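You operate a simulated robot arm through the tools that you are given. There is no shell and no other tool. Be economical: measure what you need, move in short steps, check, and stop when the job is done.

Carry out the task below with a simulated robot arm. There is one attempt and no reset: what you move stays moved.

TASK
Dry the room air down to 50 % on the logger, then switch the dehumidifier off.
Fine: set its dial to 50; switch the logger's display on, watch it till it shows 50 %, and switch the display off again.

It is judged by the outcome, as a careful person would: the job done as asked, and still so three seconds after it is handed in. It fails if anything else is knocked over, pushed out of place, dropped, spilled or broken.

THE ROBOT
A 6-joint arm with a two-finger parallel gripper, fixed in place. Base frame: the origin is at the foot of the arm, x ahead of it, y to its left, z up. Readings come in m, rad, newtons and seconds.
With the tool pointing down near the work surface it reaches from about 0.22 to 0.66 m from the base axis. Its first joint turns from -1.152 to 1.152 rad. Payload 2.9 kg.
The TCP is the grasp point between the finger pads, 0.03 m short of the fingertips. In the tool frame z runs along the fingers and y along their closing line. The gripper opens to 0.11 m. The fingers are 0.02 m wide and 0.01 m thick; the gripper's body (0.048 by 0.112 m) begins 0.055 m behind the TCP.
Orientation is told as [roll, pitch, yaw] about the base's x, y, z axes, in that order, counted from this pose: with the fingers straight down and closing along the base's y, the tool's x points along the base's -x, its y along +y and its z along -z.

THE INTERFACE
- The arm moves only by the tool servo_tool. Its argument "commands" is a list of rows, each a list of 2 entries, a list of its own where there are three numbers: the shift along the base's x, y, z in units of 250 mm (1.0 is 250 mm), then the turn, a rotation vector about the base's x, y, z in units of 90 degrees (1.0 is 90 degrees). In form: [[[dx, dy, dz], [rx, ry, rz]], ...]. A call has 1 to 20 rows; each row is the pose to reach, as a shift and turn from the pose commanded when the call began. "claw" is the opening, from 0 (shut) to 1 (fully open), set as the call begins (left out, the last holds). A call with a number of a shift or a turn outside -1 to 1 is refused whole. A row lasts 0.2 s, in which the tool goes at most 0.05 m and 0.15 rad; a call with a longer step from one row to the next is refused whole, and so is a gripper value outside its range. Where a pose cannot be reached the arm comes as near as it can. A force on the tool above 40 N (or 10 N above the force at the start of the call, whichever is more), or a blocked arm, ends the call early, and 0.2 s more pass. The fingers move at their own pace (about 0.108 m/s each) and stop on an object; they squeeze with about 23 N. The grip force told is the motor's: it shows also when the fingers shut on nothing. Time passes only in rows, and 0.2 s behind the last, so rows that repeat a pose let the fingers close. It gives the time, the measured TCP pose, the force on the tool (base axes), the opening and the grip force at its end, in the units of the frame above (readings bear some noise), with the torque about the TCP (base axes, N m) and any sound that the robot's microphone picked up, and new pictures: "pictures" is both (left out), scene, wrist or none.
- Cameras (640 x 400 px; columns grow to the right, rows downward): "scene" is fixed at [0.088, 0.4409, 1.3991]; the picture's right is [-0.64, -0.77, 0.00], its down [-0.35, 0.29, -0.89] and it looks along [0.69, -0.57, -0.45] (base axes); focal length 214 px, centre (320, 200). "wrist" rides on the gripper at [0.072, 0.017, -0.103] in the tool frame; the picture's right is [-0.23, 0.97, 0.00], its down [-0.76, -0.18, -0.62] and it looks along [-0.61, -0.14, 0.78] (tool axes); focal length 222 px, centre (320, 200). There is no depth. A picture from a camera that has moved, and an enlarged one, comes with that camera's place and axes in the base frame and with its lens.
- inspect(camera, box): a new picture of the part [left, top, right, bottom] of that camera's present view, enlarged. It takes no simulated time.
- job_done(): hands the job in; it is judged then, once.

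Work in short steps. Places have to be worked out from the pictures, the camera data and where the tool is seen: move nearer, look again, correct. Check each grasp and each placing, and mend what went wrong. You have 120 turns and 200 pictures in all, those below and enlarged ones among them. Open the gripper and draw the arm clear of the work before you hand the job in, unless the task says otherwise; then end with one line.

The tools are called after ">>>" as name(argument=value, ...) on one line, values as JSON. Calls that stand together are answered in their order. servo_tool: Moves the arm, as the interface text tells. Its arguments: {"type":"object","properties":{"commands":{"type":"array"},"claw":{"type":"number"},"pictures":{"type":"string","enum":["both","scene","wrist","none"]}},"required":["commands"]} The other tools are called the same way: inspect (camera, box) takes an enlarged picture of a part of a camera's view; job_done () hands the job in.

At the start:

```text
clock: 0.0
eef_pos: [0.254, 0.1901, 1.3154]
tcp_rot: [0.0, 0.0, 0.0]
contact_force: [-0.4, 0.2, 0.4]
ft_torque: [0.02, 0.02, 0.0]
opening: 0.1101
gripper_force: 0.0
```

scene: 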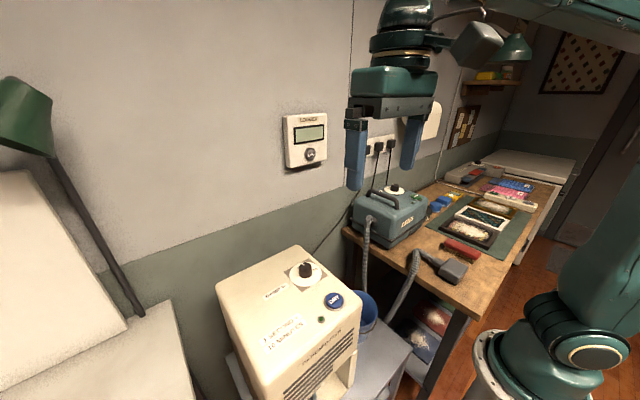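
wrist: 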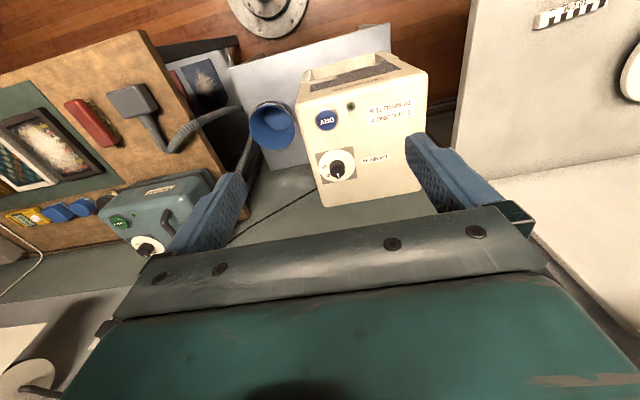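

I start by enlarging the dehumidifier and the logger in the scene view, to read the labels.

>>> inspect(camera="scene", box=[210, 240, 390, 390])

>>> inspect(camera="scene", box=[270, 100, 350, 180])

>>> inspect(camera="wrist", box=[290, 50, 440, 210])

```text
2.67 times, centred on (300, 315) of scene
camera zoom: at [0.088, 0.4409, 1.3991], right [-0.64, -0.77, 0.0], down [-0.35, 0.29, -0.89], along [0.69, -0.57, -0.45], focal length 572 px, centre (373, -107)
```

zoom: 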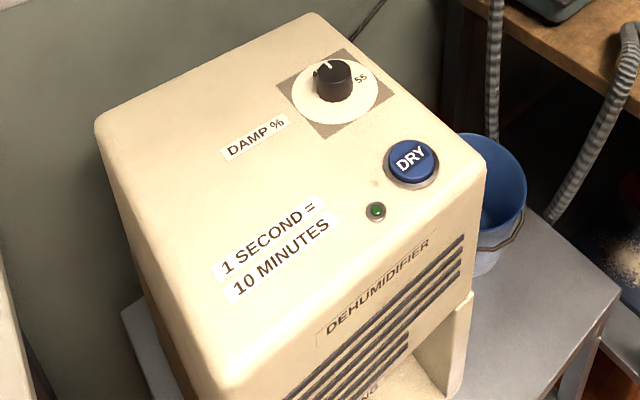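

```text
5.00 times, centred on (310, 140) of scene
camera zoom: at [0.088, 0.4409, 1.3991], right [-0.64, -0.77, 0.0], down [-0.35, 0.29, -0.89], along [0.69, -0.57, -0.45], focal length 1072 px, centre (370, 500)
```

zoom: 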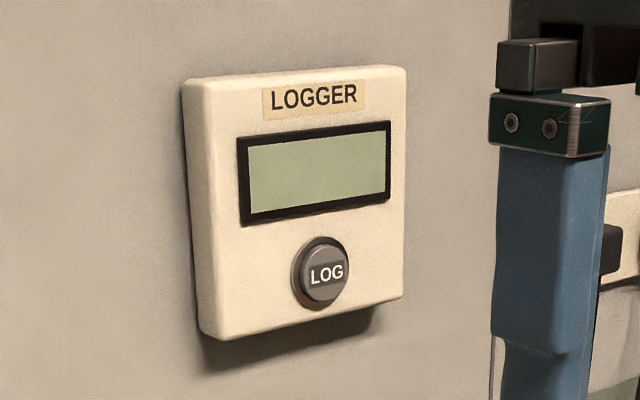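

```text
2.50 times, centred on (365, 130) of wrist
camera zoom: at [0.1825, 0.2074, 1.4187], right [0.23, 0.97, 0.0], down [0.76, -0.18, 0.62], along [0.61, -0.14, -0.78], focal length 555 px, centre (208, 375)
```

zoom: 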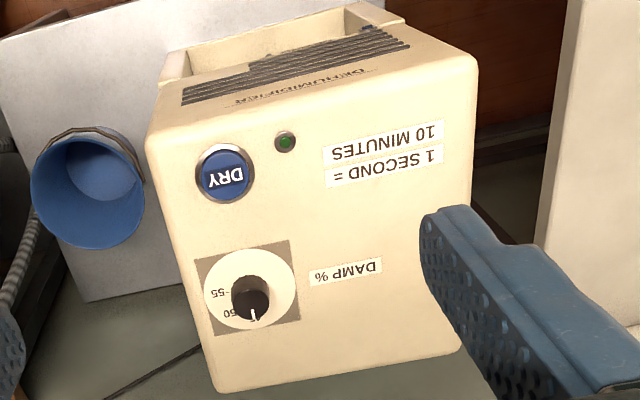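

The dial knob's top works out at about (0.461, 0.188, 0.957) and the DRY button at about (0.341, 0.187, 0.952). The logger is on the wall ahead. I move above the dial to see its scale.

>>> servo_tool(commands=[[[0.1, 0, -0.12], [0, 0, 0]], [[0.2, 0, -0.24], [0, 0, 0]], [[0.3, 0, -0.36], [0, 0, 0]], [[0.4, 0, -0.48], [0, 0, 0]], [[0.5, 0, -0.58], [0, 0, 0]], [[0.6, 0, -0.66], [0, 0, 0]], [[0.7, 0, -0.74], [0, 0, 0]], [[0.8, 0, -0.8], [0, 0, 0]], [[0.8, 0, -0.8], [0, 0, 0]]], claw=0.6)

```text
clock: 2.0
eef_pos: [0.4522, 0.1878, 1.1137]
tcp_rot: [0.0, 0.0, 0.0]
contact_force: [-0.5, -0.5, 0.3]
ft_torque: [-0.02, 0.0, 0.01]
opening: 0.0661
gripper_force: 0.1
camera wrist: at [0.3811, 0.2054, 1.2177], right [0.23, 0.97, 0.0], down [0.76, -0.18, 0.62], along [0.61, -0.14, -0.78], focal length 222 px, centre (320, 200)
```

scene: 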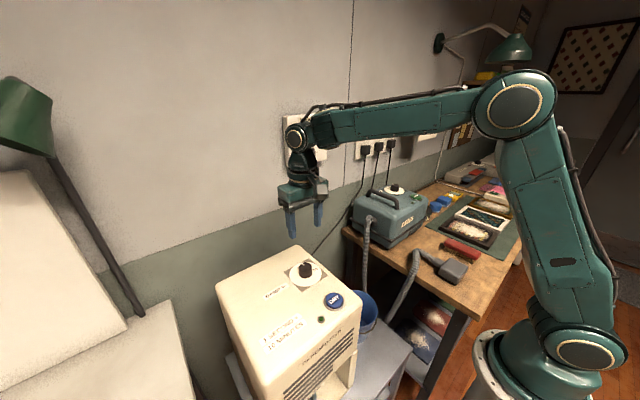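
wrist: 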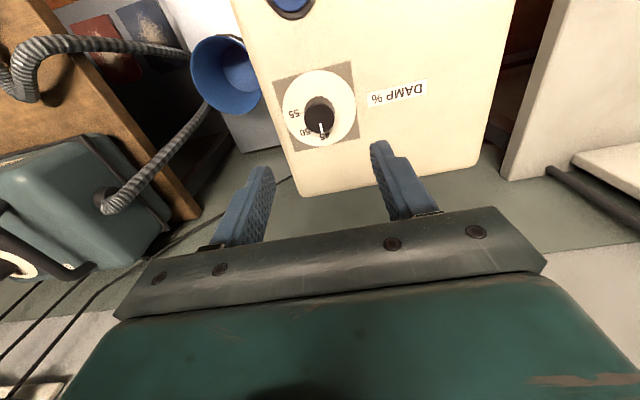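

The knob and its scale are now in the wrist view. I enlarge them.

>>> inspect(camera="wrist", box=[260, 50, 380, 170])

>>> inspect(camera="scene", box=[280, 250, 330, 290])

```text
3.33 times, centred on (320, 110) of wrist
camera zoom: at [0.3811, 0.2054, 1.2177], right [0.23, 0.97, 0.0], down [0.76, -0.18, 0.62], along [0.61, -0.14, -0.78], focal length 740 px, centre (320, 500)
```

zoom: 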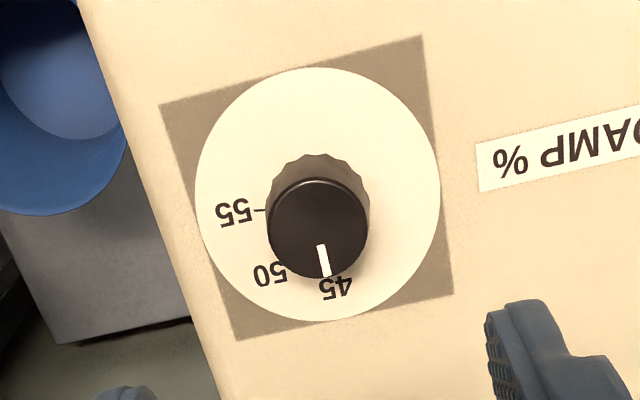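

```text
10.00 times, centred on (305, 270) of scene
camera zoom: at [0.088, 0.4409, 1.3991], right [-0.64, -0.77, 0.0], down [-0.35, 0.29, -0.89], along [0.69, -0.57, -0.45], focal length 2145 px, centre (470, -500)
```

zoom: 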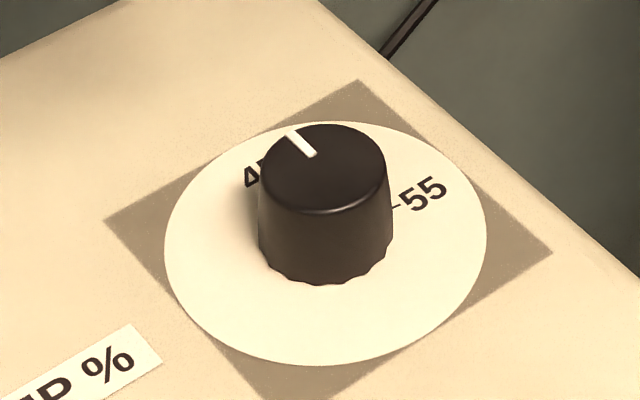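

The pointer is on 45; the marks are 45 at about -1°, 50 at -46° and 55 at -91° (from +x about z), so the knob must turn -45°. I centre over it at (0.458, 0.188), come down to TCP z about 1.01 and look.

>>> servo_tool(commands=[[[0.02, 0.001, -0.1], [0, 0, 0]], [[0.022, 0.001, -0.2], [0, 0, 0]], [[0.022, 0.001, -0.3], [0, 0, 0]], [[0.022, 0.001, -0.4], [0, 0, 0]], [[0.022, 0.001, -0.4], [0, 0, 0]]])

>>> inspect(camera="scene", box=[270, 220, 340, 290])

```text
clock: 3.2
eef_pos: [0.4592, 0.1931, 1.0136]
tcp_rot: [0.002, 0.0, 0.0]
contact_force: [-0.8, 0.1, -0.1]
ft_torque: [0.01, 0.02, 0.0]
opening: 0.0659
gripper_force: 0.0
camera wrist: at [0.3888, 0.2096, 1.1174], right [0.23, 0.97, 0.0], down [0.76, -0.18, 0.62], along [0.61, -0.14, -0.78], focal length 222 px, centre (320, 200)
```

scene: 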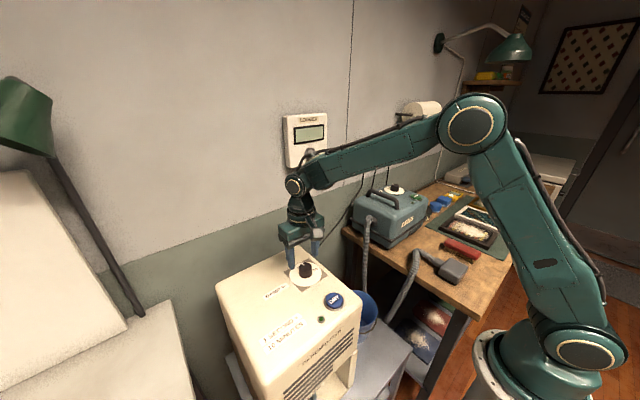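
wrist: 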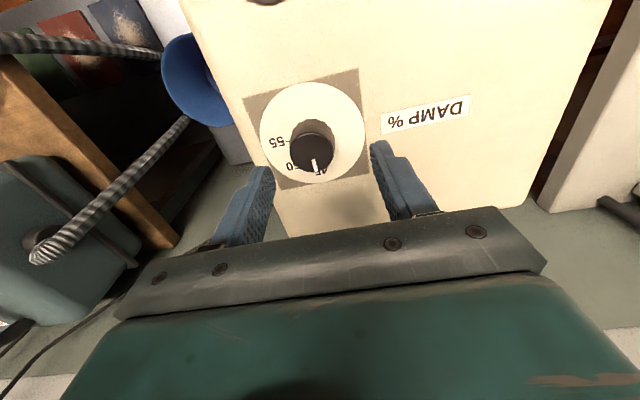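

```text
5.71 times, centred on (305, 255) of scene
camera zoom: at [0.088, 0.4409, 1.3991], right [-0.64, -0.77, 0.0], down [-0.35, 0.29, -0.89], along [0.69, -0.57, -0.45], focal length 1226 px, centre (406, -114)
```

zoom: 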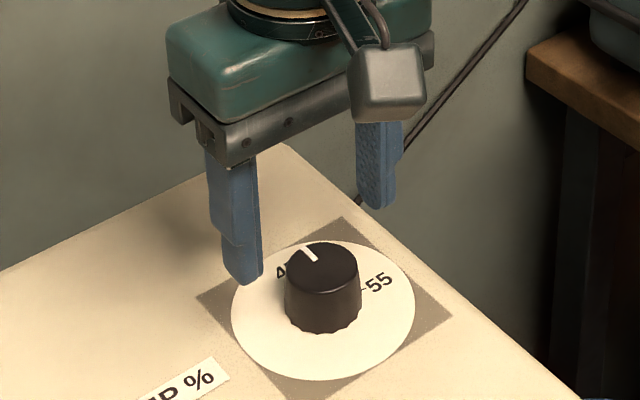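

From both views, the knob's top is at about (0.458, 0.188, 0.967). The fingers straddle it about 4 mm too far along +y. I correct that and lower the tips to about z 0.949 around the knob.

>>> servo_tool(commands=[[[0, -0.016, -0.04], [0, 0, 0]], [[0, -0.016, -0.08], [0, 0, 0]], [[0, -0.016, -0.11], [0, 0, 0]], [[0, -0.016, -0.135], [0, 0, 0]], [[0, -0.016, -0.135], [0, 0, 0]]])

>>> inspect(camera="scene", box=[270, 220, 340, 290])

```text
clock: 4.4
eef_pos: [0.4613, 0.1879, 0.9807]
tcp_rot: [-0.001, -0.001, -0.002]
contact_force: [-0.5, -0.6, 0.2]
ft_torque: [0.0, 0.0, 0.01]
opening: 0.066
gripper_force: 0.0
camera wrist: at [0.3889, 0.2047, 1.0845], right [0.23, 0.97, 0.0], down [0.76, -0.18, 0.62], along [0.61, -0.14, -0.78], focal length 222 px, centre (320, 200)
```

scene: 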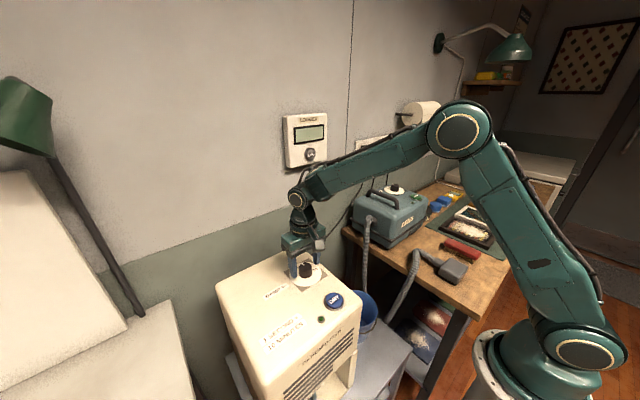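
wrist: 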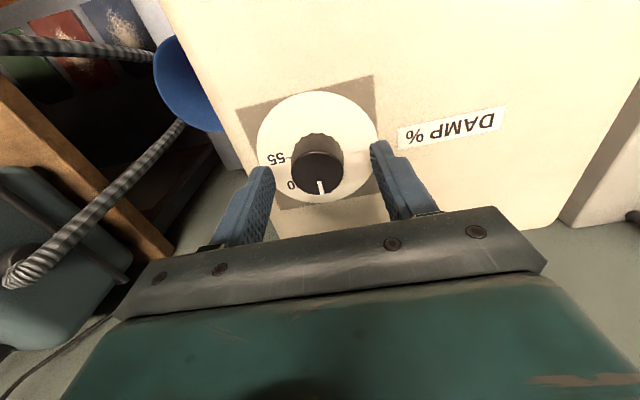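

```text
5.71 times, centred on (305, 255) of scene
camera zoom: at [0.088, 0.4409, 1.3991], right [-0.64, -0.77, 0.0], down [-0.35, 0.29, -0.89], along [0.69, -0.57, -0.45], focal length 1226 px, centre (406, -114)
```

zoom: 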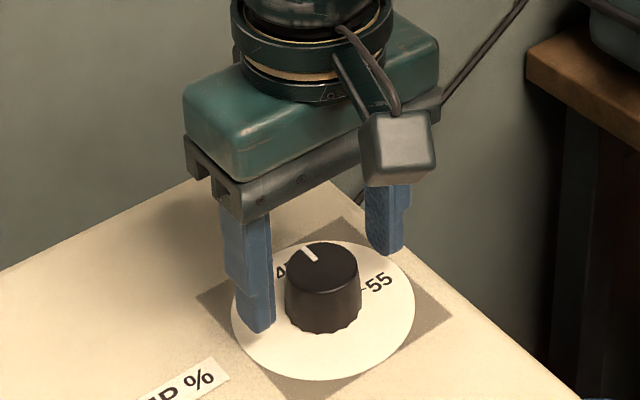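

The knob sits centred between the fingers, within about 2 mm. I close on it.

>>> servo_tool(commands=[[[0, 0, 0], [0, 0, 0]], [[0, 0, 0], [0, 0, 0]], [[0, 0, 0], [0, 0, 0]]], claw=0.1, pictures="wrist")

```text
clock: 5.2
eef_pos: [0.4604, 0.1866, 0.9802]
tcp_rot: [-0.003, 0.002, -0.007]
contact_force: [0.3, -27.2, 1.2]
ft_torque: [-0.66, 0.31, -0.16]
opening: 0.0355
gripper_force: 45.2
camera wrist: at [0.3893, 0.2027, 1.0846], right [0.23, 0.97, 0.0], down [0.76, -0.18, 0.62], along [0.6, -0.15, -0.78], focal length 222 px, centre (320, 200)
```

wrist: 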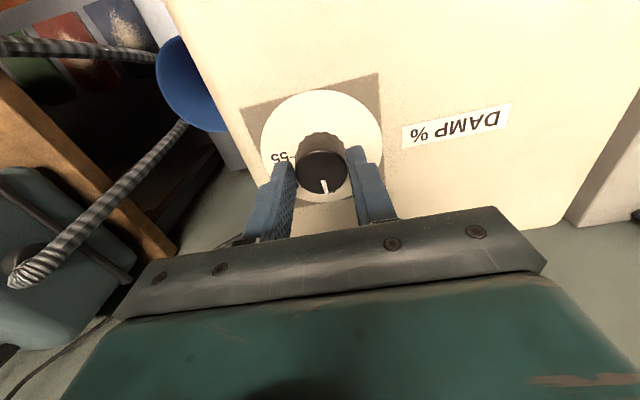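

It holds the 35 mm knob, but a -27 N side force shows the tool is off towards +y. I ease it towards -y.

>>> servo_tool(commands=[[[0, -0.004, 0], [0, 0, 0]], [[0, -0.008, 0], [0, 0, 0]], [[0, -0.008, 0], [0, 0, 0]]], pictures="none")

```text
clock: 6.0
eef_pos: [0.4605, 0.186, 0.9811]
tcp_rot: [0.001, -0.003, -0.003]
contact_force: [5.7, -18.1, -4.5]
ft_torque: [-0.62, 0.04, -0.18]
opening: 0.0354
gripper_force: 45.1
```

>>> servo_tool(commands=[[[0, -0.005, 0], [0, 0, 0]], [[0, -0.01, 0], [0, 0, 0]], [[0, -0.014, 0], [0, 0, 0]], [[0, -0.014, 0], [0, 0, 0]]], pictures="none")

```text
clock: 7.0
eef_pos: [0.4595, 0.1843, 0.9811]
tcp_rot: [0.004, -0.001, 0.006]
contact_force: [14.8, 16.3, -22.5]
ft_torque: [0.54, -0.59, -0.15]
opening: 0.0355
gripper_force: 45.2
```

That went slightly past centre. I move back about half and ease the tool along the remaining forces.

>>> servo_tool(commands=[[[0.002, 0.003, -0.002], [0, 0, 0]], [[0.003, 0.006, -0.004], [0, 0, 0]], [[0.003, 0.006, -0.004], [0, 0, 0]]], pictures="wrist")

```text
clock: 7.8
eef_pos: [0.4595, 0.1853, 0.9815]
tcp_rot: [0.001, -0.002, 0.0]
contact_force: [5.6, 15.7, -8.6]
ft_torque: [0.56, -0.77, 0.06]
opening: 0.0355
gripper_force: 45.2
camera wrist: at [0.3885, 0.2013, 1.0846], right [0.23, 0.97, 0.0], down [0.76, -0.18, 0.62], along [0.61, -0.14, -0.78], focal length 222 px, centre (320, 200)
```

wrist: 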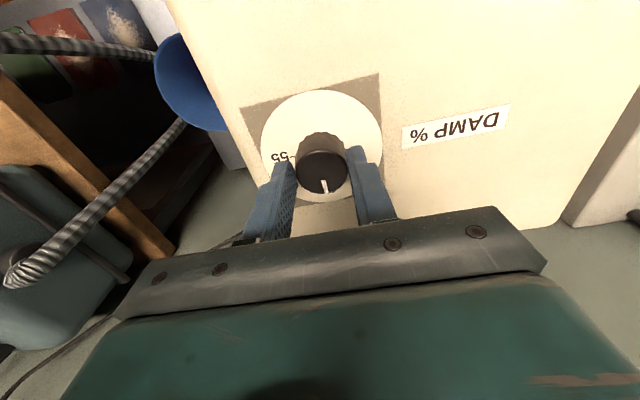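

The forces are acceptable. I turn -22° first and check that the pointer follows.

>>> servo_tool(commands=[[[0, 0.002, 0], [0, 0, -0.07]], [[0, 0.002, 0], [0, 0, -0.14]], [[0, 0.002, 0], [0, 0, -0.2]], [[0, 0.002, 0], [0, 0, -0.25]], [[0, 0.002, 0], [0, 0, -0.25]]], pictures="wrist")

>>> inspect(camera="scene", box=[280, 240, 330, 290])

```text
clock: 9.0
eef_pos: [0.4603, 0.1872, 0.98]
tcp_rot: [0.006, -0.001, -0.386]
contact_force: [4.2, 28.9, 3.7]
ft_torque: [0.75, -0.14, 0.12]
opening: 0.0352
gripper_force: 44.6
camera wrist: at [0.4007, 0.2291, 1.0847], right [0.58, 0.82, 0.0], down [0.64, -0.45, 0.62], along [0.51, -0.36, -0.78], focal length 222 px, centre (320, 200)
```

wrist: 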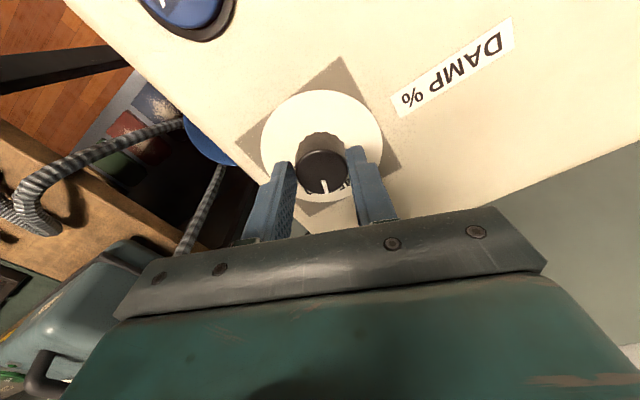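

```text
8.00 times, centred on (305, 265) of scene
camera zoom: at [0.0881, 0.4417, 1.3988], right [-0.64, -0.77, 0.0], down [-0.35, 0.29, -0.89], along [0.69, -0.57, -0.45], focal length 1716 px, centre (440, -320)
```

zoom: 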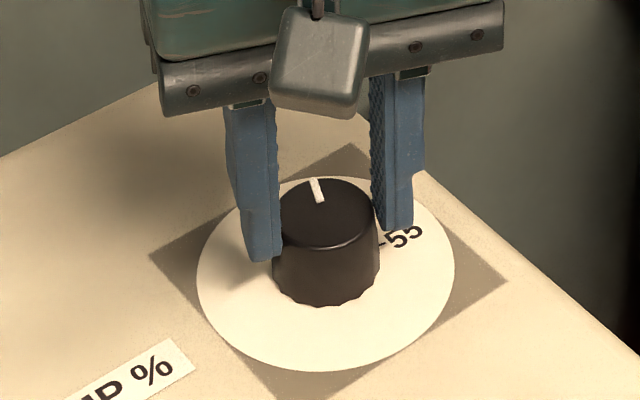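

The knob follows. I turn the remaining -22.5°, relieving the side force with a small +y shift.

>>> servo_tool(commands=[[[0, 0.005, 0], [0, 0, -0.07]], [[0, 0.007, 0], [0, 0, -0.14]], [[0, 0.007, 0], [0, 0, -0.2]], [[0, 0.007, 0], [0, 0, -0.25]], [[0, 0.007, 0], [0, 0, -0.25]]], pictures="wrist")

>>> inspect(camera="wrist", box=[250, 80, 400, 220])

```text
clock: 10.2
eef_pos: [0.4608, 0.1875, 0.9806]
tcp_rot: [0.01, -0.003, -0.784]
contact_force: [13.4, 31.1, -2.1]
ft_torque: [1.03, -0.22, 0.11]
opening: 0.0354
gripper_force: 45.2
camera wrist: at [0.4223, 0.2505, 1.0847], right [0.85, 0.53, 0.01], down [0.41, -0.67, 0.62], along [0.34, -0.52, -0.78], focal length 222 px, centre (320, 200)
```

wrist: 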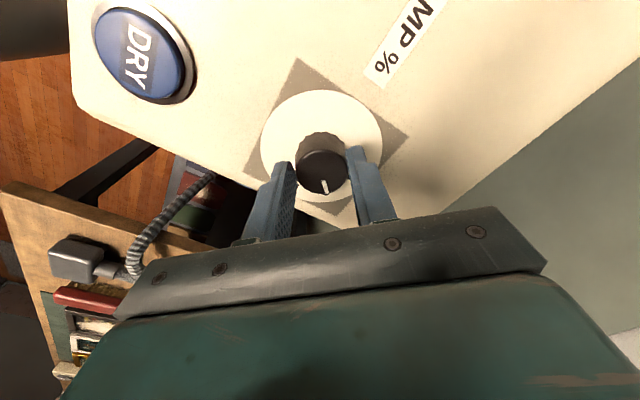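

```text
2.86 times, centred on (325, 150) of wrist
camera zoom: at [0.4223, 0.2505, 1.0847], right [0.85, 0.53, 0.01], down [0.41, -0.67, 0.62], along [0.34, -0.52, -0.78], focal length 635 px, centre (306, 343)
```

zoom: 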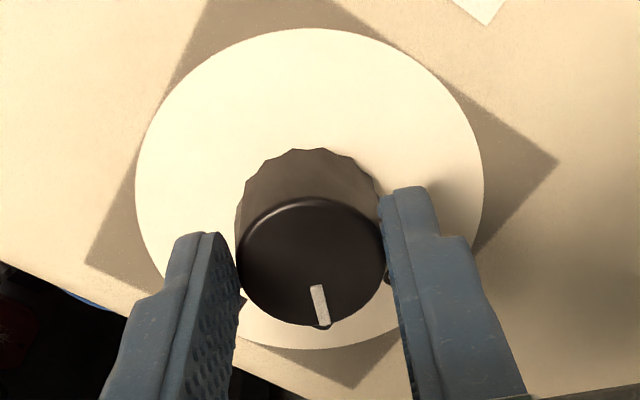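

The knob has turned about -45°. I release it, rise and check the setting.

>>> servo_tool(commands=[[[0, 0, 0], [0, 0, 0]], [[0, 0, 0], [0, 0, 0]], [[0, 0, 0.1], [0, 0, 0]], [[0, 0, 0.2], [0, 0, 0]], [[0, 0, 0.4], [0, 0, 0]], [[0, 0, 0.4], [0, 0, 0]]], claw=0.6, pictures="wrist")

>>> inspect(camera="wrist", box=[260, 50, 380, 170])

>>> inspect(camera="scene", box=[270, 100, 350, 180])

```text
clock: 11.6
eef_pos: [0.4593, 0.1852, 1.0798]
tcp_rot: [-0.001, 0.0, -0.784]
contact_force: [-0.4, -0.3, -1.0]
ft_torque: [0.04, 0.03, 0.02]
opening: 0.0661
gripper_force: 0.0
camera wrist: at [0.4217, 0.2476, 1.183], right [0.85, 0.53, 0.0], down [0.41, -0.66, 0.62], along [0.33, -0.53, -0.78], focal length 222 px, centre (320, 200)
```

wrist: 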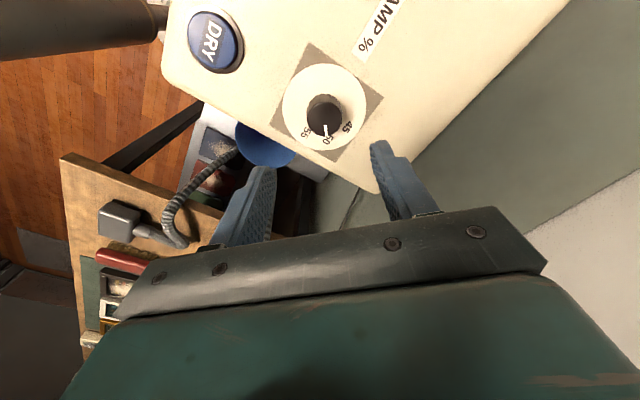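

```text
3.33 times, centred on (320, 110) of wrist
camera zoom: at [0.4217, 0.2476, 1.183], right [0.85, 0.53, 0.0], down [0.41, -0.66, 0.62], along [0.33, -0.53, -0.78], focal length 740 px, centre (320, 500)
```

zoom: 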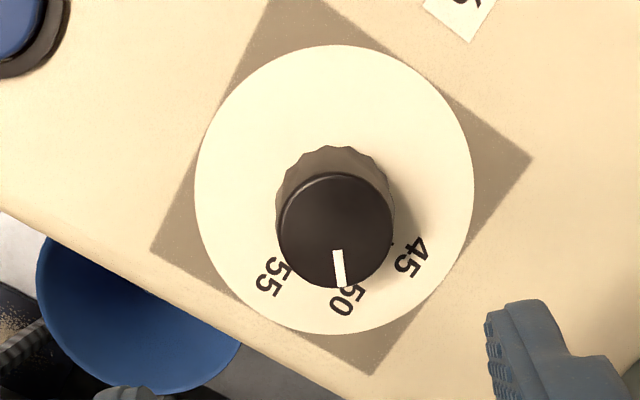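

```text
5.00 times, centred on (310, 140) of scene
camera zoom: at [0.088, 0.4409, 1.3991], right [-0.64, -0.77, 0.0], down [-0.35, 0.29, -0.89], along [0.69, -0.57, -0.45], focal length 1072 px, centre (370, 500)
```

zoom: 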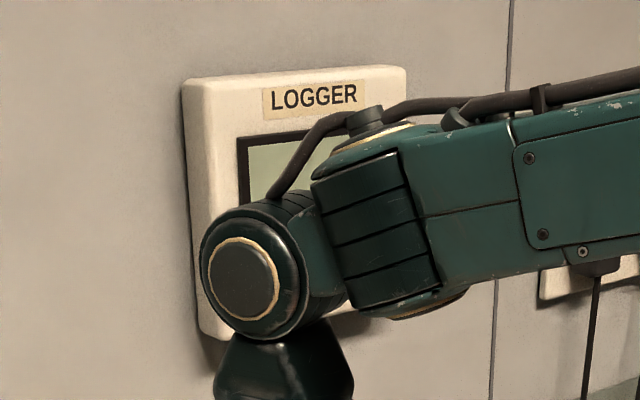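

The pointer looks to be at 50. I zoom in from the scene camera to make sure.

>>> inspect(camera="scene", box=[285, 253, 325, 288])

>>> inspect(camera="wrist", box=[295, 85, 355, 155])

```text
11.43 times, centred on (305, 270) of scene
camera zoom: at [0.088, 0.4409, 1.3991], right [-0.64, -0.77, 0.0], down [-0.35, 0.29, -0.89], along [0.69, -0.57, -0.45], focal length 2451 px, centre (491, -606)
```

zoom: 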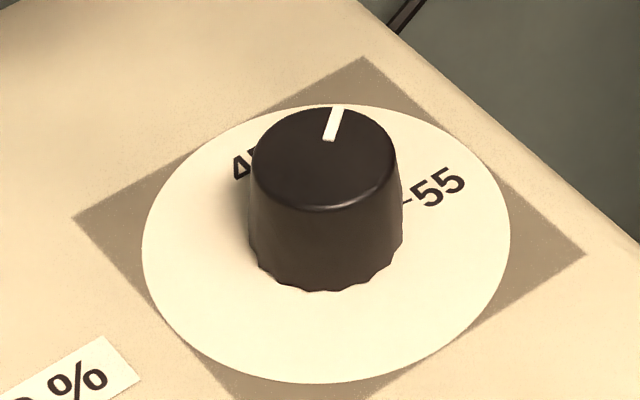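

```text
5.71 times, centred on (325, 120) of wrist
camera zoom: at [0.4217, 0.2476, 1.183], right [0.85, 0.53, 0.0], down [0.41, -0.66, 0.62], along [0.33, -0.53, -0.78], focal length 1269 px, centre (291, 657)
```

zoom: 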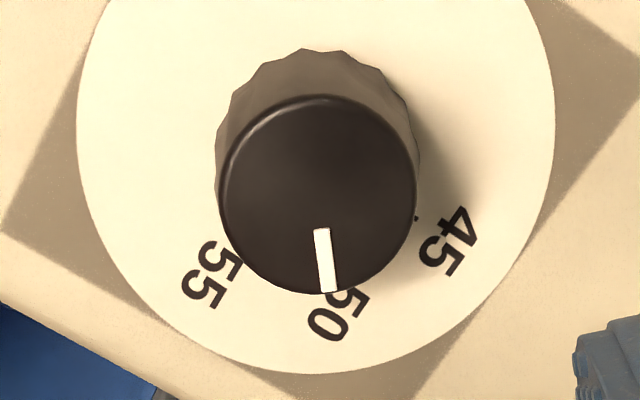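

The pointer lines up with 50. Next is the logger: I back off, rise, undo the yaw and pitch the tool up to see the logger with the wrist camera.

>>> servo_tool(commands=[[[-0.05, 0, 0.1], [0, 0, 0.08]], [[-0.1, 0, 0.2], [0, 0, 0.16]], [[-0.15, -0.05, 0.3], [0, 0, 0.24]], [[-0.2, -0.15, 0.4], [0, 0, 0.32]], [[-0.2, -0.25, 0.5], [0, 0, 0.41]], [[-0.2, -0.35, 0.5], [0, 0, 0.5]], [[-0.2, -0.4, 0.5], [0, 0, 0.5]], [[-0.2, -0.4, 0.5], [0, 0, 0.5]]], claw=0)

```text
clock: 13.4
eef_pos: [0.4082, 0.0862, 1.2058]
tcp_rot: [0.001, 0.0, 0.001]
contact_force: [-0.7, -0.2, 0.6]
ft_torque: [0.0, -0.01, -0.02]
opening: 0.0001
gripper_force: 23.1
camera wrist: at [0.3376, 0.1016, 1.3094], right [0.23, 0.97, 0.0], down [0.76, -0.18, 0.62], along [0.61, -0.14, -0.78], focal length 222 px, centre (320, 200)
```

scene: 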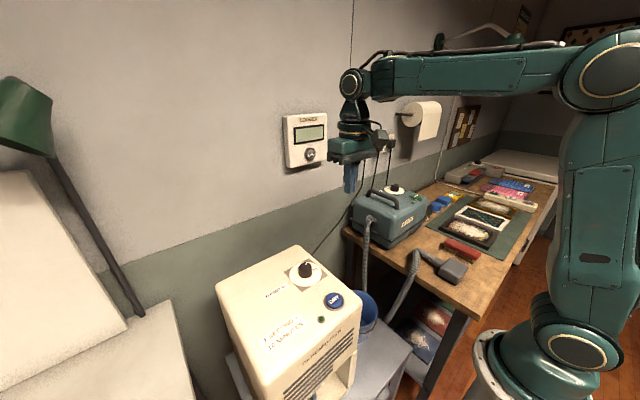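
wrist: 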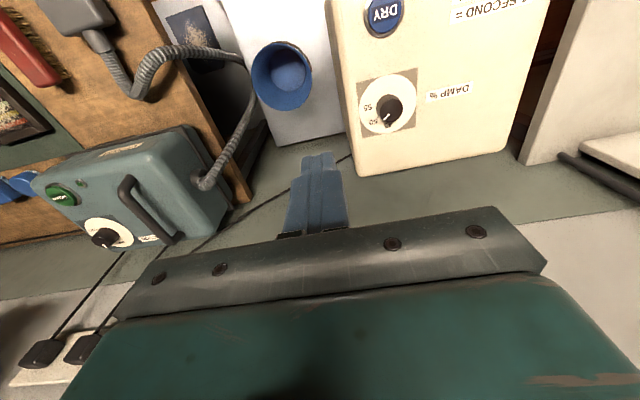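

I pitch the tool up until the fingers point ahead (+x), holding the TCP in place.

>>> servo_tool(commands=[[[0, 0, 0], [0, -0.09, 0]], [[0, 0, 0], [0, -0.18, 0]], [[0, 0, 0], [0, -0.27, 0]], [[0, 0, 0], [0, -0.36, 0]], [[0, 0, 0], [0, -0.45, 0]], [[0, 0, 0], [0, -0.54, 0]], [[0, 0, 0], [0, -0.63, 0]], [[0, 0, 0], [0, -0.72, 0]], [[0, 0, 0], [0, -0.81, 0]], [[0, 0, 0], [0, -0.9, 0]], [[0, 0, 0], [0, -0.95, 0]], [[0, 0, 0], [0, -1.0, 0]], [[0, 0, 0], [0, -1.0, 0]]])

```text
clock: 16.2
eef_pos: [0.4094, 0.084, 1.2053]
tcp_rot: [-2.612, -1.57, 2.612]
contact_force: [0.6, 0.8, 0.1]
ft_torque: [-0.02, -0.03, 0.02]
opening: 0.0001
gripper_force: 23.2
camera wrist: at [0.3074, 0.1017, 1.1325], right [0.0, 0.97, 0.23], down [-0.62, -0.18, 0.76], along [0.78, -0.14, 0.61], focal length 222 px, centre (320, 200)
```

scene: 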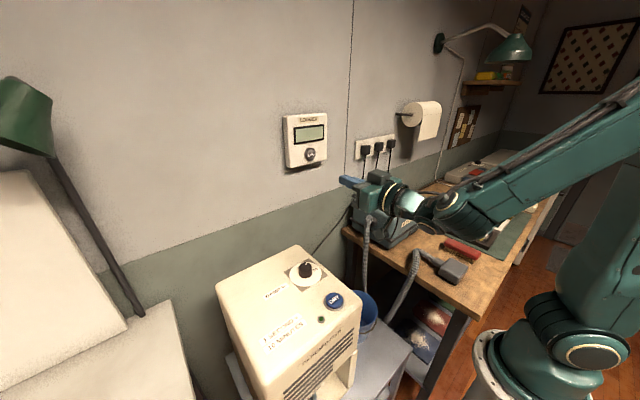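
wrist: 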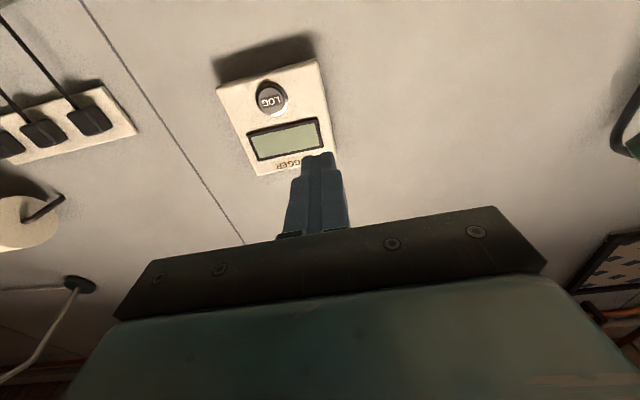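

The LOG button works out at about (0.654, 0.012, 1.206). I move level towards it and stop about 5 cm short to check.

>>> servo_tool(commands=[[[0.1, -0.1, 0], [0, 0, 0]], [[0.2, -0.2, 0], [0, 0, 0]], [[0.3, -0.29, 0], [0, 0, 0]], [[0.4, -0.29, 0], [0, 0, 0]], [[0.5, -0.29, 0], [0, 0, 0]], [[0.6, -0.29, 0], [0, 0, 0]], [[0.66, -0.29, 0], [0, 0, 0]], [[0.66, -0.29, 0], [0, 0, 0]]])

>>> inspect(camera="scene", box=[270, 100, 350, 180])

```text
clock: 18.0
eef_pos: [0.5757, 0.0115, 1.2058]
tcp_rot: [-0.307, -1.57, 0.307]
contact_force: [0.1, 0.3, -0.1]
ft_torque: [0.04, 0.0, -0.04]
opening: 0.0002
gripper_force: 23.4
camera wrist: at [0.4732, 0.0283, 1.1329], right [0.0, 0.97, 0.23], down [-0.62, -0.18, 0.76], along [0.78, -0.14, 0.61], focal length 222 px, centre (320, 200)
```

scene: 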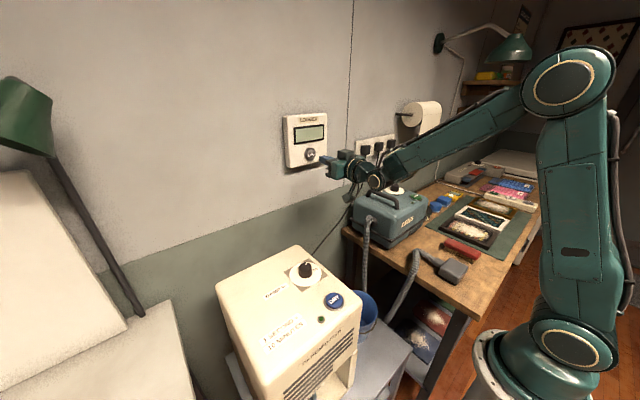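
wrist: 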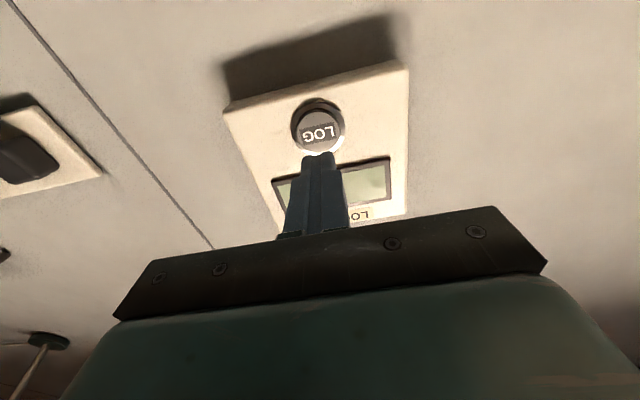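

```text
5.00 times, centred on (310, 140) of scene
camera zoom: at [0.088, 0.4409, 1.3991], right [-0.64, -0.77, 0.0], down [-0.35, 0.29, -0.89], along [0.69, -0.57, -0.45], focal length 1072 px, centre (370, 500)
```

zoom: 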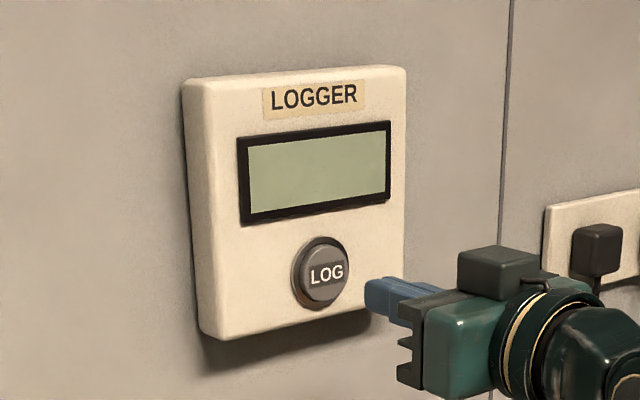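

The button's centre is within a few millimetres of the tip's line, with its face about 4.8 cm ahead. I move in slowly until I get contact or a click.

>>> servo_tool(commands=[[[0.06, 0, 0], [0, 0, 0]], [[0.12, 0, 0], [0, 0, 0]], [[0.16, 0, 0], [0, 0, 0]], [[0.18, 0, 0], [0, 0, 0]], [[0.19, 0, 0], [0, 0, 0]], [[0.2, 0, 0], [0, 0, 0]]], pictures="scene")

>>> inspect(camera="scene", box=[270, 100, 350, 180])

```text
clock: 19.4
eef_pos: [0.6243, 0.0131, 1.2066]
tcp_rot: [-2.684, -1.57, 2.685]
contact_force: [-0.7, -0.5, 1.0]
ft_torque: [0.0, 0.05, 0.0]
opening: 0.0
gripper_force: 23.0
```

scene: 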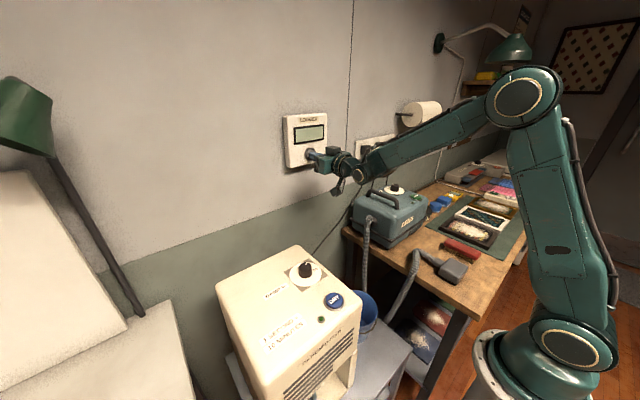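

```text
5.00 times, centred on (310, 140) of scene
camera zoom: at [0.088, 0.4409, 1.3991], right [-0.64, -0.77, 0.0], down [-0.35, 0.29, -0.89], along [0.69, -0.57, -0.45], focal length 1072 px, centre (370, 500)
```

zoom: 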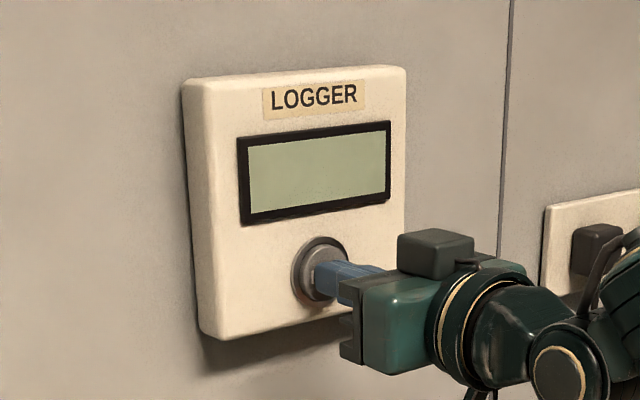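

The tip is at the button, with no force yet. I press on in 1.5 mm steps and then back off. The force guard stands.

>>> servo_tool(commands=[[[0.006, 0, 0], [0, 0, 0]], [[0.012, 0, 0], [0, 0, 0]], [[0.018, 0, 0], [0, 0, 0]], [[0.024, 0, 0], [0, 0, 0]]], pictures="scene")

```text
clock: 20.4
eef_pos: [0.6308, 0.0131, 1.2051]
tcp_rot: [-0.224, -1.569, 0.225]
contact_force: [-3.4, 1.3, -0.7]
ft_torque: [-0.03, 0.04, 0.02]
opening: 0.0
gripper_force: 22.8
heard: click
```

scene: 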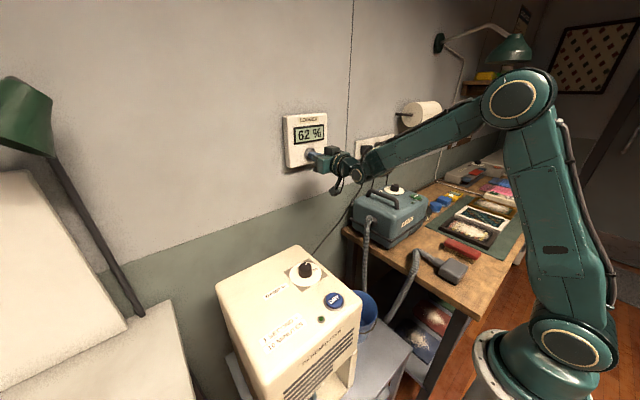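

It clicked, and the display shows 62 %. I back straight off and return to the clear pose.

>>> servo_tool(commands=[[[-0.05, 0, 0], [0, 0, 0]], [[-0.15, 0, 0], [0, 0, 0]], [[-0.3, 0, 0], [0, 0, 0]], [[-0.45, 0.05, 0], [0, 0, 0]], [[-0.6, 0.15, 0], [0, 0, 0]], [[-0.72, 0.25, 0], [0, 0, 0]], [[-0.84, 0.35, 0], [0, 0, 0]], [[-0.9, 0.45, 0], [0, 0, 0]], [[-0.9, 0.45, 0], [0, 0, 0]]], pictures="scene")

```text
clock: 22.4
eef_pos: [0.4032, 0.1258, 1.2042]
tcp_rot: [3.054, -1.571, -3.049]
contact_force: [0.2, 0.5, 0.9]
ft_torque: [-0.02, -0.01, 0.01]
opening: 0.0
gripper_force: 22.8
```

scene: 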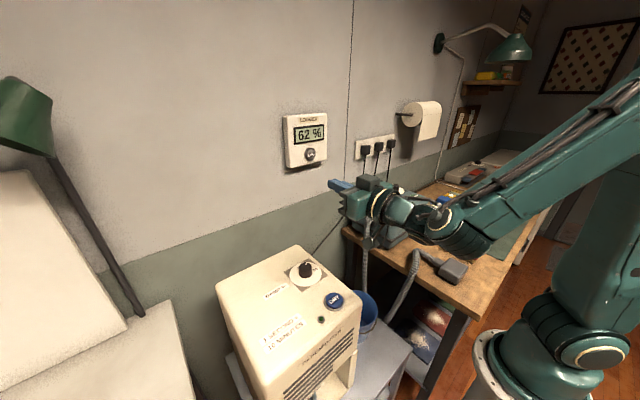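

The display stays on at 62 %. I pitch the tool back down while moving over the DRY button at (0.341, 0.187).

>>> servo_tool(commands=[[[0, 0.02, 0], [0, 0.09, 0]], [[0, 0.04, 0], [0, 0.18, 0]], [[0, 0.06, 0], [0, 0.27, 0]], [[0, 0.08, 0], [0, 0.36, 0]], [[0, 0.1, 0], [0, 0.45, 0]], [[-0.04, 0.12, 0], [0, 0.54, 0]], [[-0.08, 0.15, 0], [0, 0.63, 0]], [[-0.12, 0.18, 0], [0, 0.72, 0]], [[-0.17, 0.21, -0.05], [0, 0.81, 0]], [[-0.21, 0.23, -0.12], [0, 0.9, 0]], [[-0.25, 0.245, -0.2], [0, 0.95, 0]], [[-0.25, 0.245, -0.3], [0, 1.0, 0]], [[-0.25, 0.245, -0.42], [0, 1.0, 0]], [[-0.25, 0.245, -0.42], [0, 1.0, 0]]])

>>> inspect(camera="scene", box=[270, 220, 390, 340])

```text
clock: 25.4
eef_pos: [0.3457, 0.1852, 1.1008]
tcp_rot: [-0.001, 0.0, 0.0]
contact_force: [0.8, -0.2, -0.5]
ft_torque: [0.03, -0.02, 0.0]
opening: 0.0
gripper_force: 23.2
camera wrist: at [0.2739, 0.2018, 1.2053], right [0.23, 0.97, 0.0], down [0.76, -0.18, 0.62], along [0.61, -0.14, -0.78], focal length 222 px, centre (320, 200)
```

scene: 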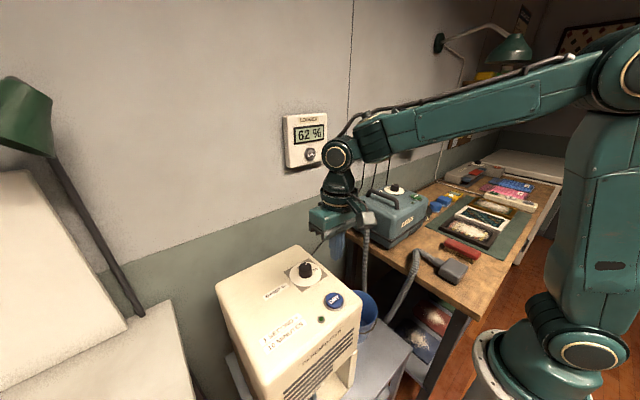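
wrist: 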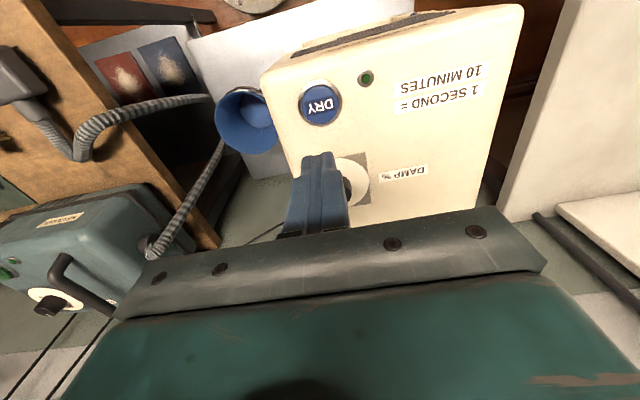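

```text
3.33 times, centred on (330, 280) of scene
camera zoom: at [0.088, 0.4409, 1.3991], right [-0.64, -0.77, 0.0], down [-0.35, 0.29, -0.89], along [0.69, -0.57, -0.45], focal length 715 px, centre (287, -67)
```

zoom: 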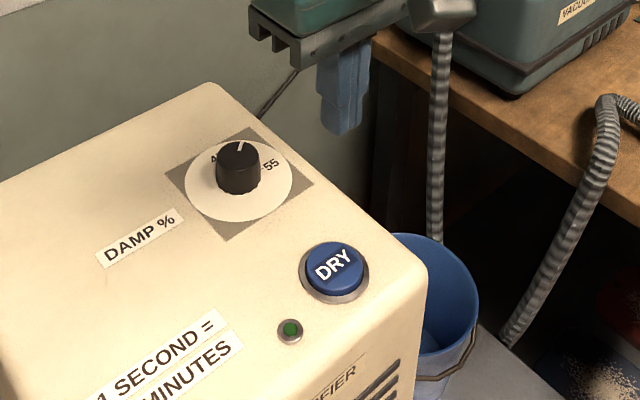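

The button works out at (0.338, 0.190), with its top at z about 0.957, and the logger stays visible from here. I move down to about 1 cm above it.

>>> servo_tool(commands=[[[-0.02, 0.01, -0.1], [0, 0, 0]], [[-0.03, 0.015, -0.2], [0, 0, 0]], [[-0.03, 0.015, -0.3], [0, 0, 0]], [[-0.03, 0.015, -0.39], [0, 0, 0]], [[-0.03, 0.015, -0.39], [0, 0, 0]]])

>>> inspect(camera="scene", box=[270, 220, 390, 340])

```text
clock: 26.6
eef_pos: [0.3383, 0.1914, 1.0045]
tcp_rot: [0.001, -0.001, 0.001]
contact_force: [0.5, 0.3, 0.3]
ft_torque: [-0.01, 0.04, -0.03]
opening: 0.0
gripper_force: 23.4
camera wrist: at [0.267, 0.2071, 1.1075], right [0.23, 0.97, 0.0], down [0.76, -0.18, 0.62], along [0.61, -0.14, -0.78], focal length 222 px, centre (320, 200)
```

scene: 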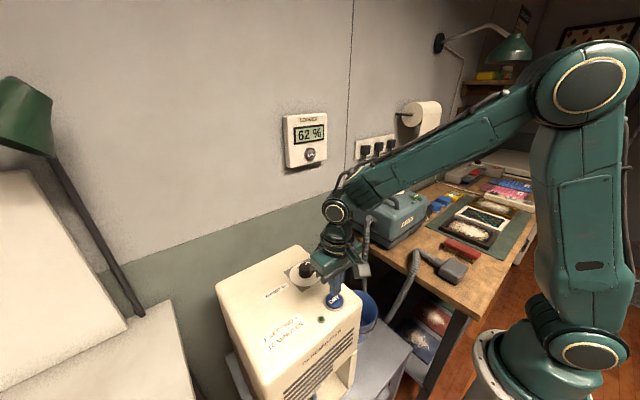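
wrist: 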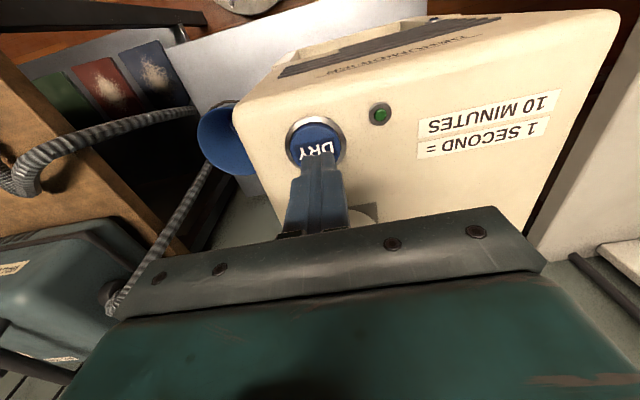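

```text
3.33 times, centred on (330, 280) of scene
camera zoom: at [0.088, 0.4409, 1.3991], right [-0.64, -0.77, 0.0], down [-0.35, 0.29, -0.89], along [0.69, -0.57, -0.45], focal length 715 px, centre (287, -67)
```

zoom: 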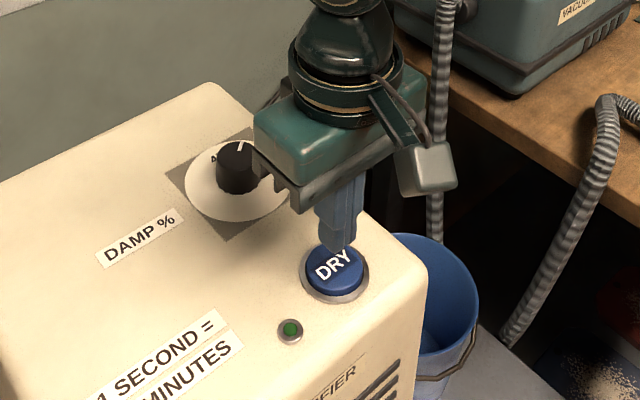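

The tip is over the button, about 15 mm up. I press in small steps.

>>> servo_tool(commands=[[[-0.01, -0.004, -0.03], [0, 0, 0]], [[-0.01, -0.004, -0.05], [0, 0, 0]], [[-0.01, -0.004, -0.06], [0, 0, 0]], [[-0.01, -0.004, -0.068], [0, 0, 0]], [[-0.01, -0.004, -0.076], [0, 0, 0]], [[-0.01, -0.004, -0.084], [0, 0, 0]]], pictures="scene")

```text
clock: 28.0
eef_pos: [0.333, 0.1891, 0.9831]
tcp_rot: [0.001, -0.001, 0.001]
contact_force: [-0.6, -0.6, -0.3]
ft_torque: [0.01, -0.01, -0.04]
opening: 0.0
gripper_force: 23.1
```

scene: 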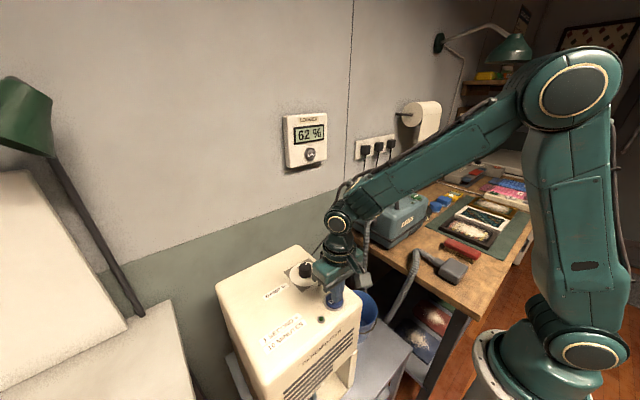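

No contact yet, so I keep going down in 2 mm steps.

>>> servo_tool(commands=[[[0, 0, -0.008], [0, 0, 0]], [[0, 0, -0.016], [0, 0, 0]], [[0, 0, -0.024], [0, 0, 0]], [[0, 0, -0.03], [0, 0, 0]]], pictures="scene")

>>> inspect(camera="scene", box=[270, 220, 390, 340])

```text
clock: 29.0
eef_pos: [0.3342, 0.1884, 0.9745]
tcp_rot: [0.0, 0.0, 0.0]
contact_force: [0.0, -0.2, 0.3]
ft_torque: [-0.01, -0.01, 0.01]
opening: 0.0
gripper_force: 23.0
```

scene: 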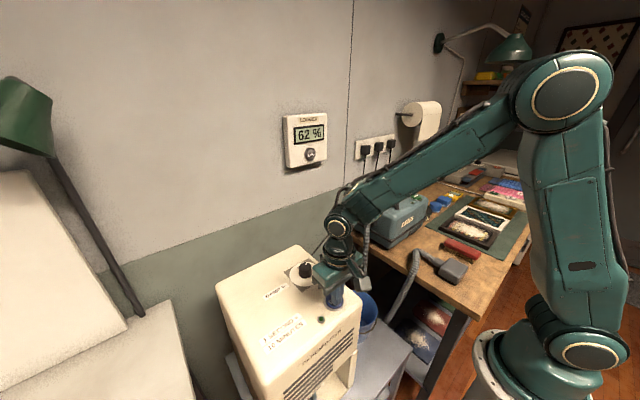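

```text
3.33 times, centred on (330, 280) of scene
camera zoom: at [0.088, 0.4409, 1.3991], right [-0.64, -0.77, 0.0], down [-0.35, 0.29, -0.89], along [0.69, -0.57, -0.45], focal length 715 px, centre (287, -67)
```

zoom: 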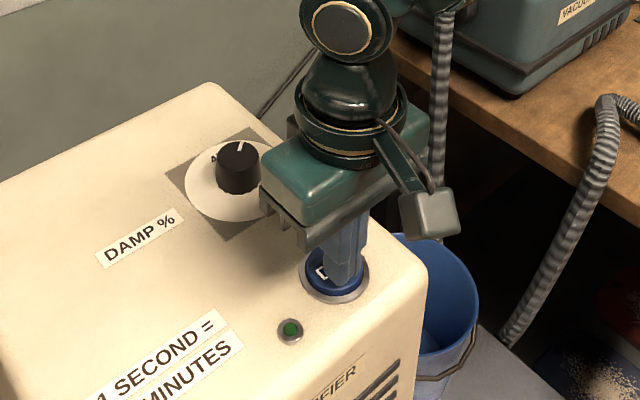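

The tip is over the button and nearly touching it. I go further down.

>>> servo_tool(commands=[[[0.005, 0, -0.008], [0, 0, 0]], [[0.01, 0, -0.016], [0, 0, 0]], [[0.01, 0, -0.024], [0, 0, 0]], [[0.01, 0, -0.032], [0, 0, 0]]], pictures="scene")

>>> inspect(camera="scene", box=[270, 220, 390, 340])

```text
clock: 30.0
eef_pos: [0.3372, 0.1905, 0.9688]
tcp_rot: [-0.001, -0.001, -0.001]
contact_force: [0.8, -1.5, 3.1]
ft_torque: [0.01, 0.0, 0.0]
opening: 0.0001
gripper_force: 22.6
heard: click
```

scene: 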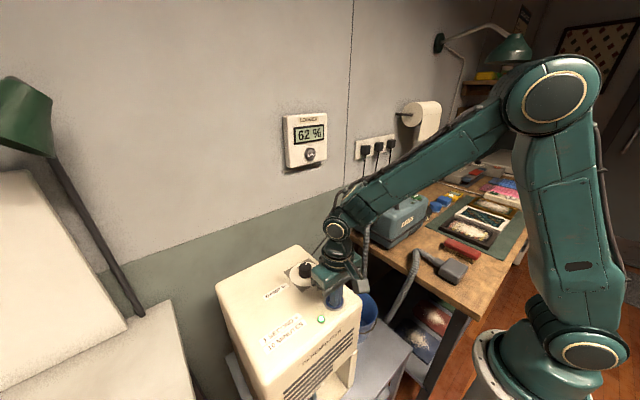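

```text
3.33 times, centred on (330, 280) of scene
camera zoom: at [0.088, 0.4409, 1.3991], right [-0.64, -0.77, 0.0], down [-0.35, 0.29, -0.89], along [0.69, -0.57, -0.45], focal length 715 px, centre (287, -67)
```

zoom: 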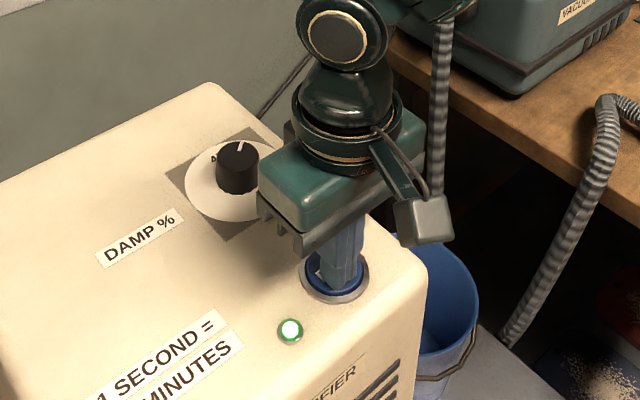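

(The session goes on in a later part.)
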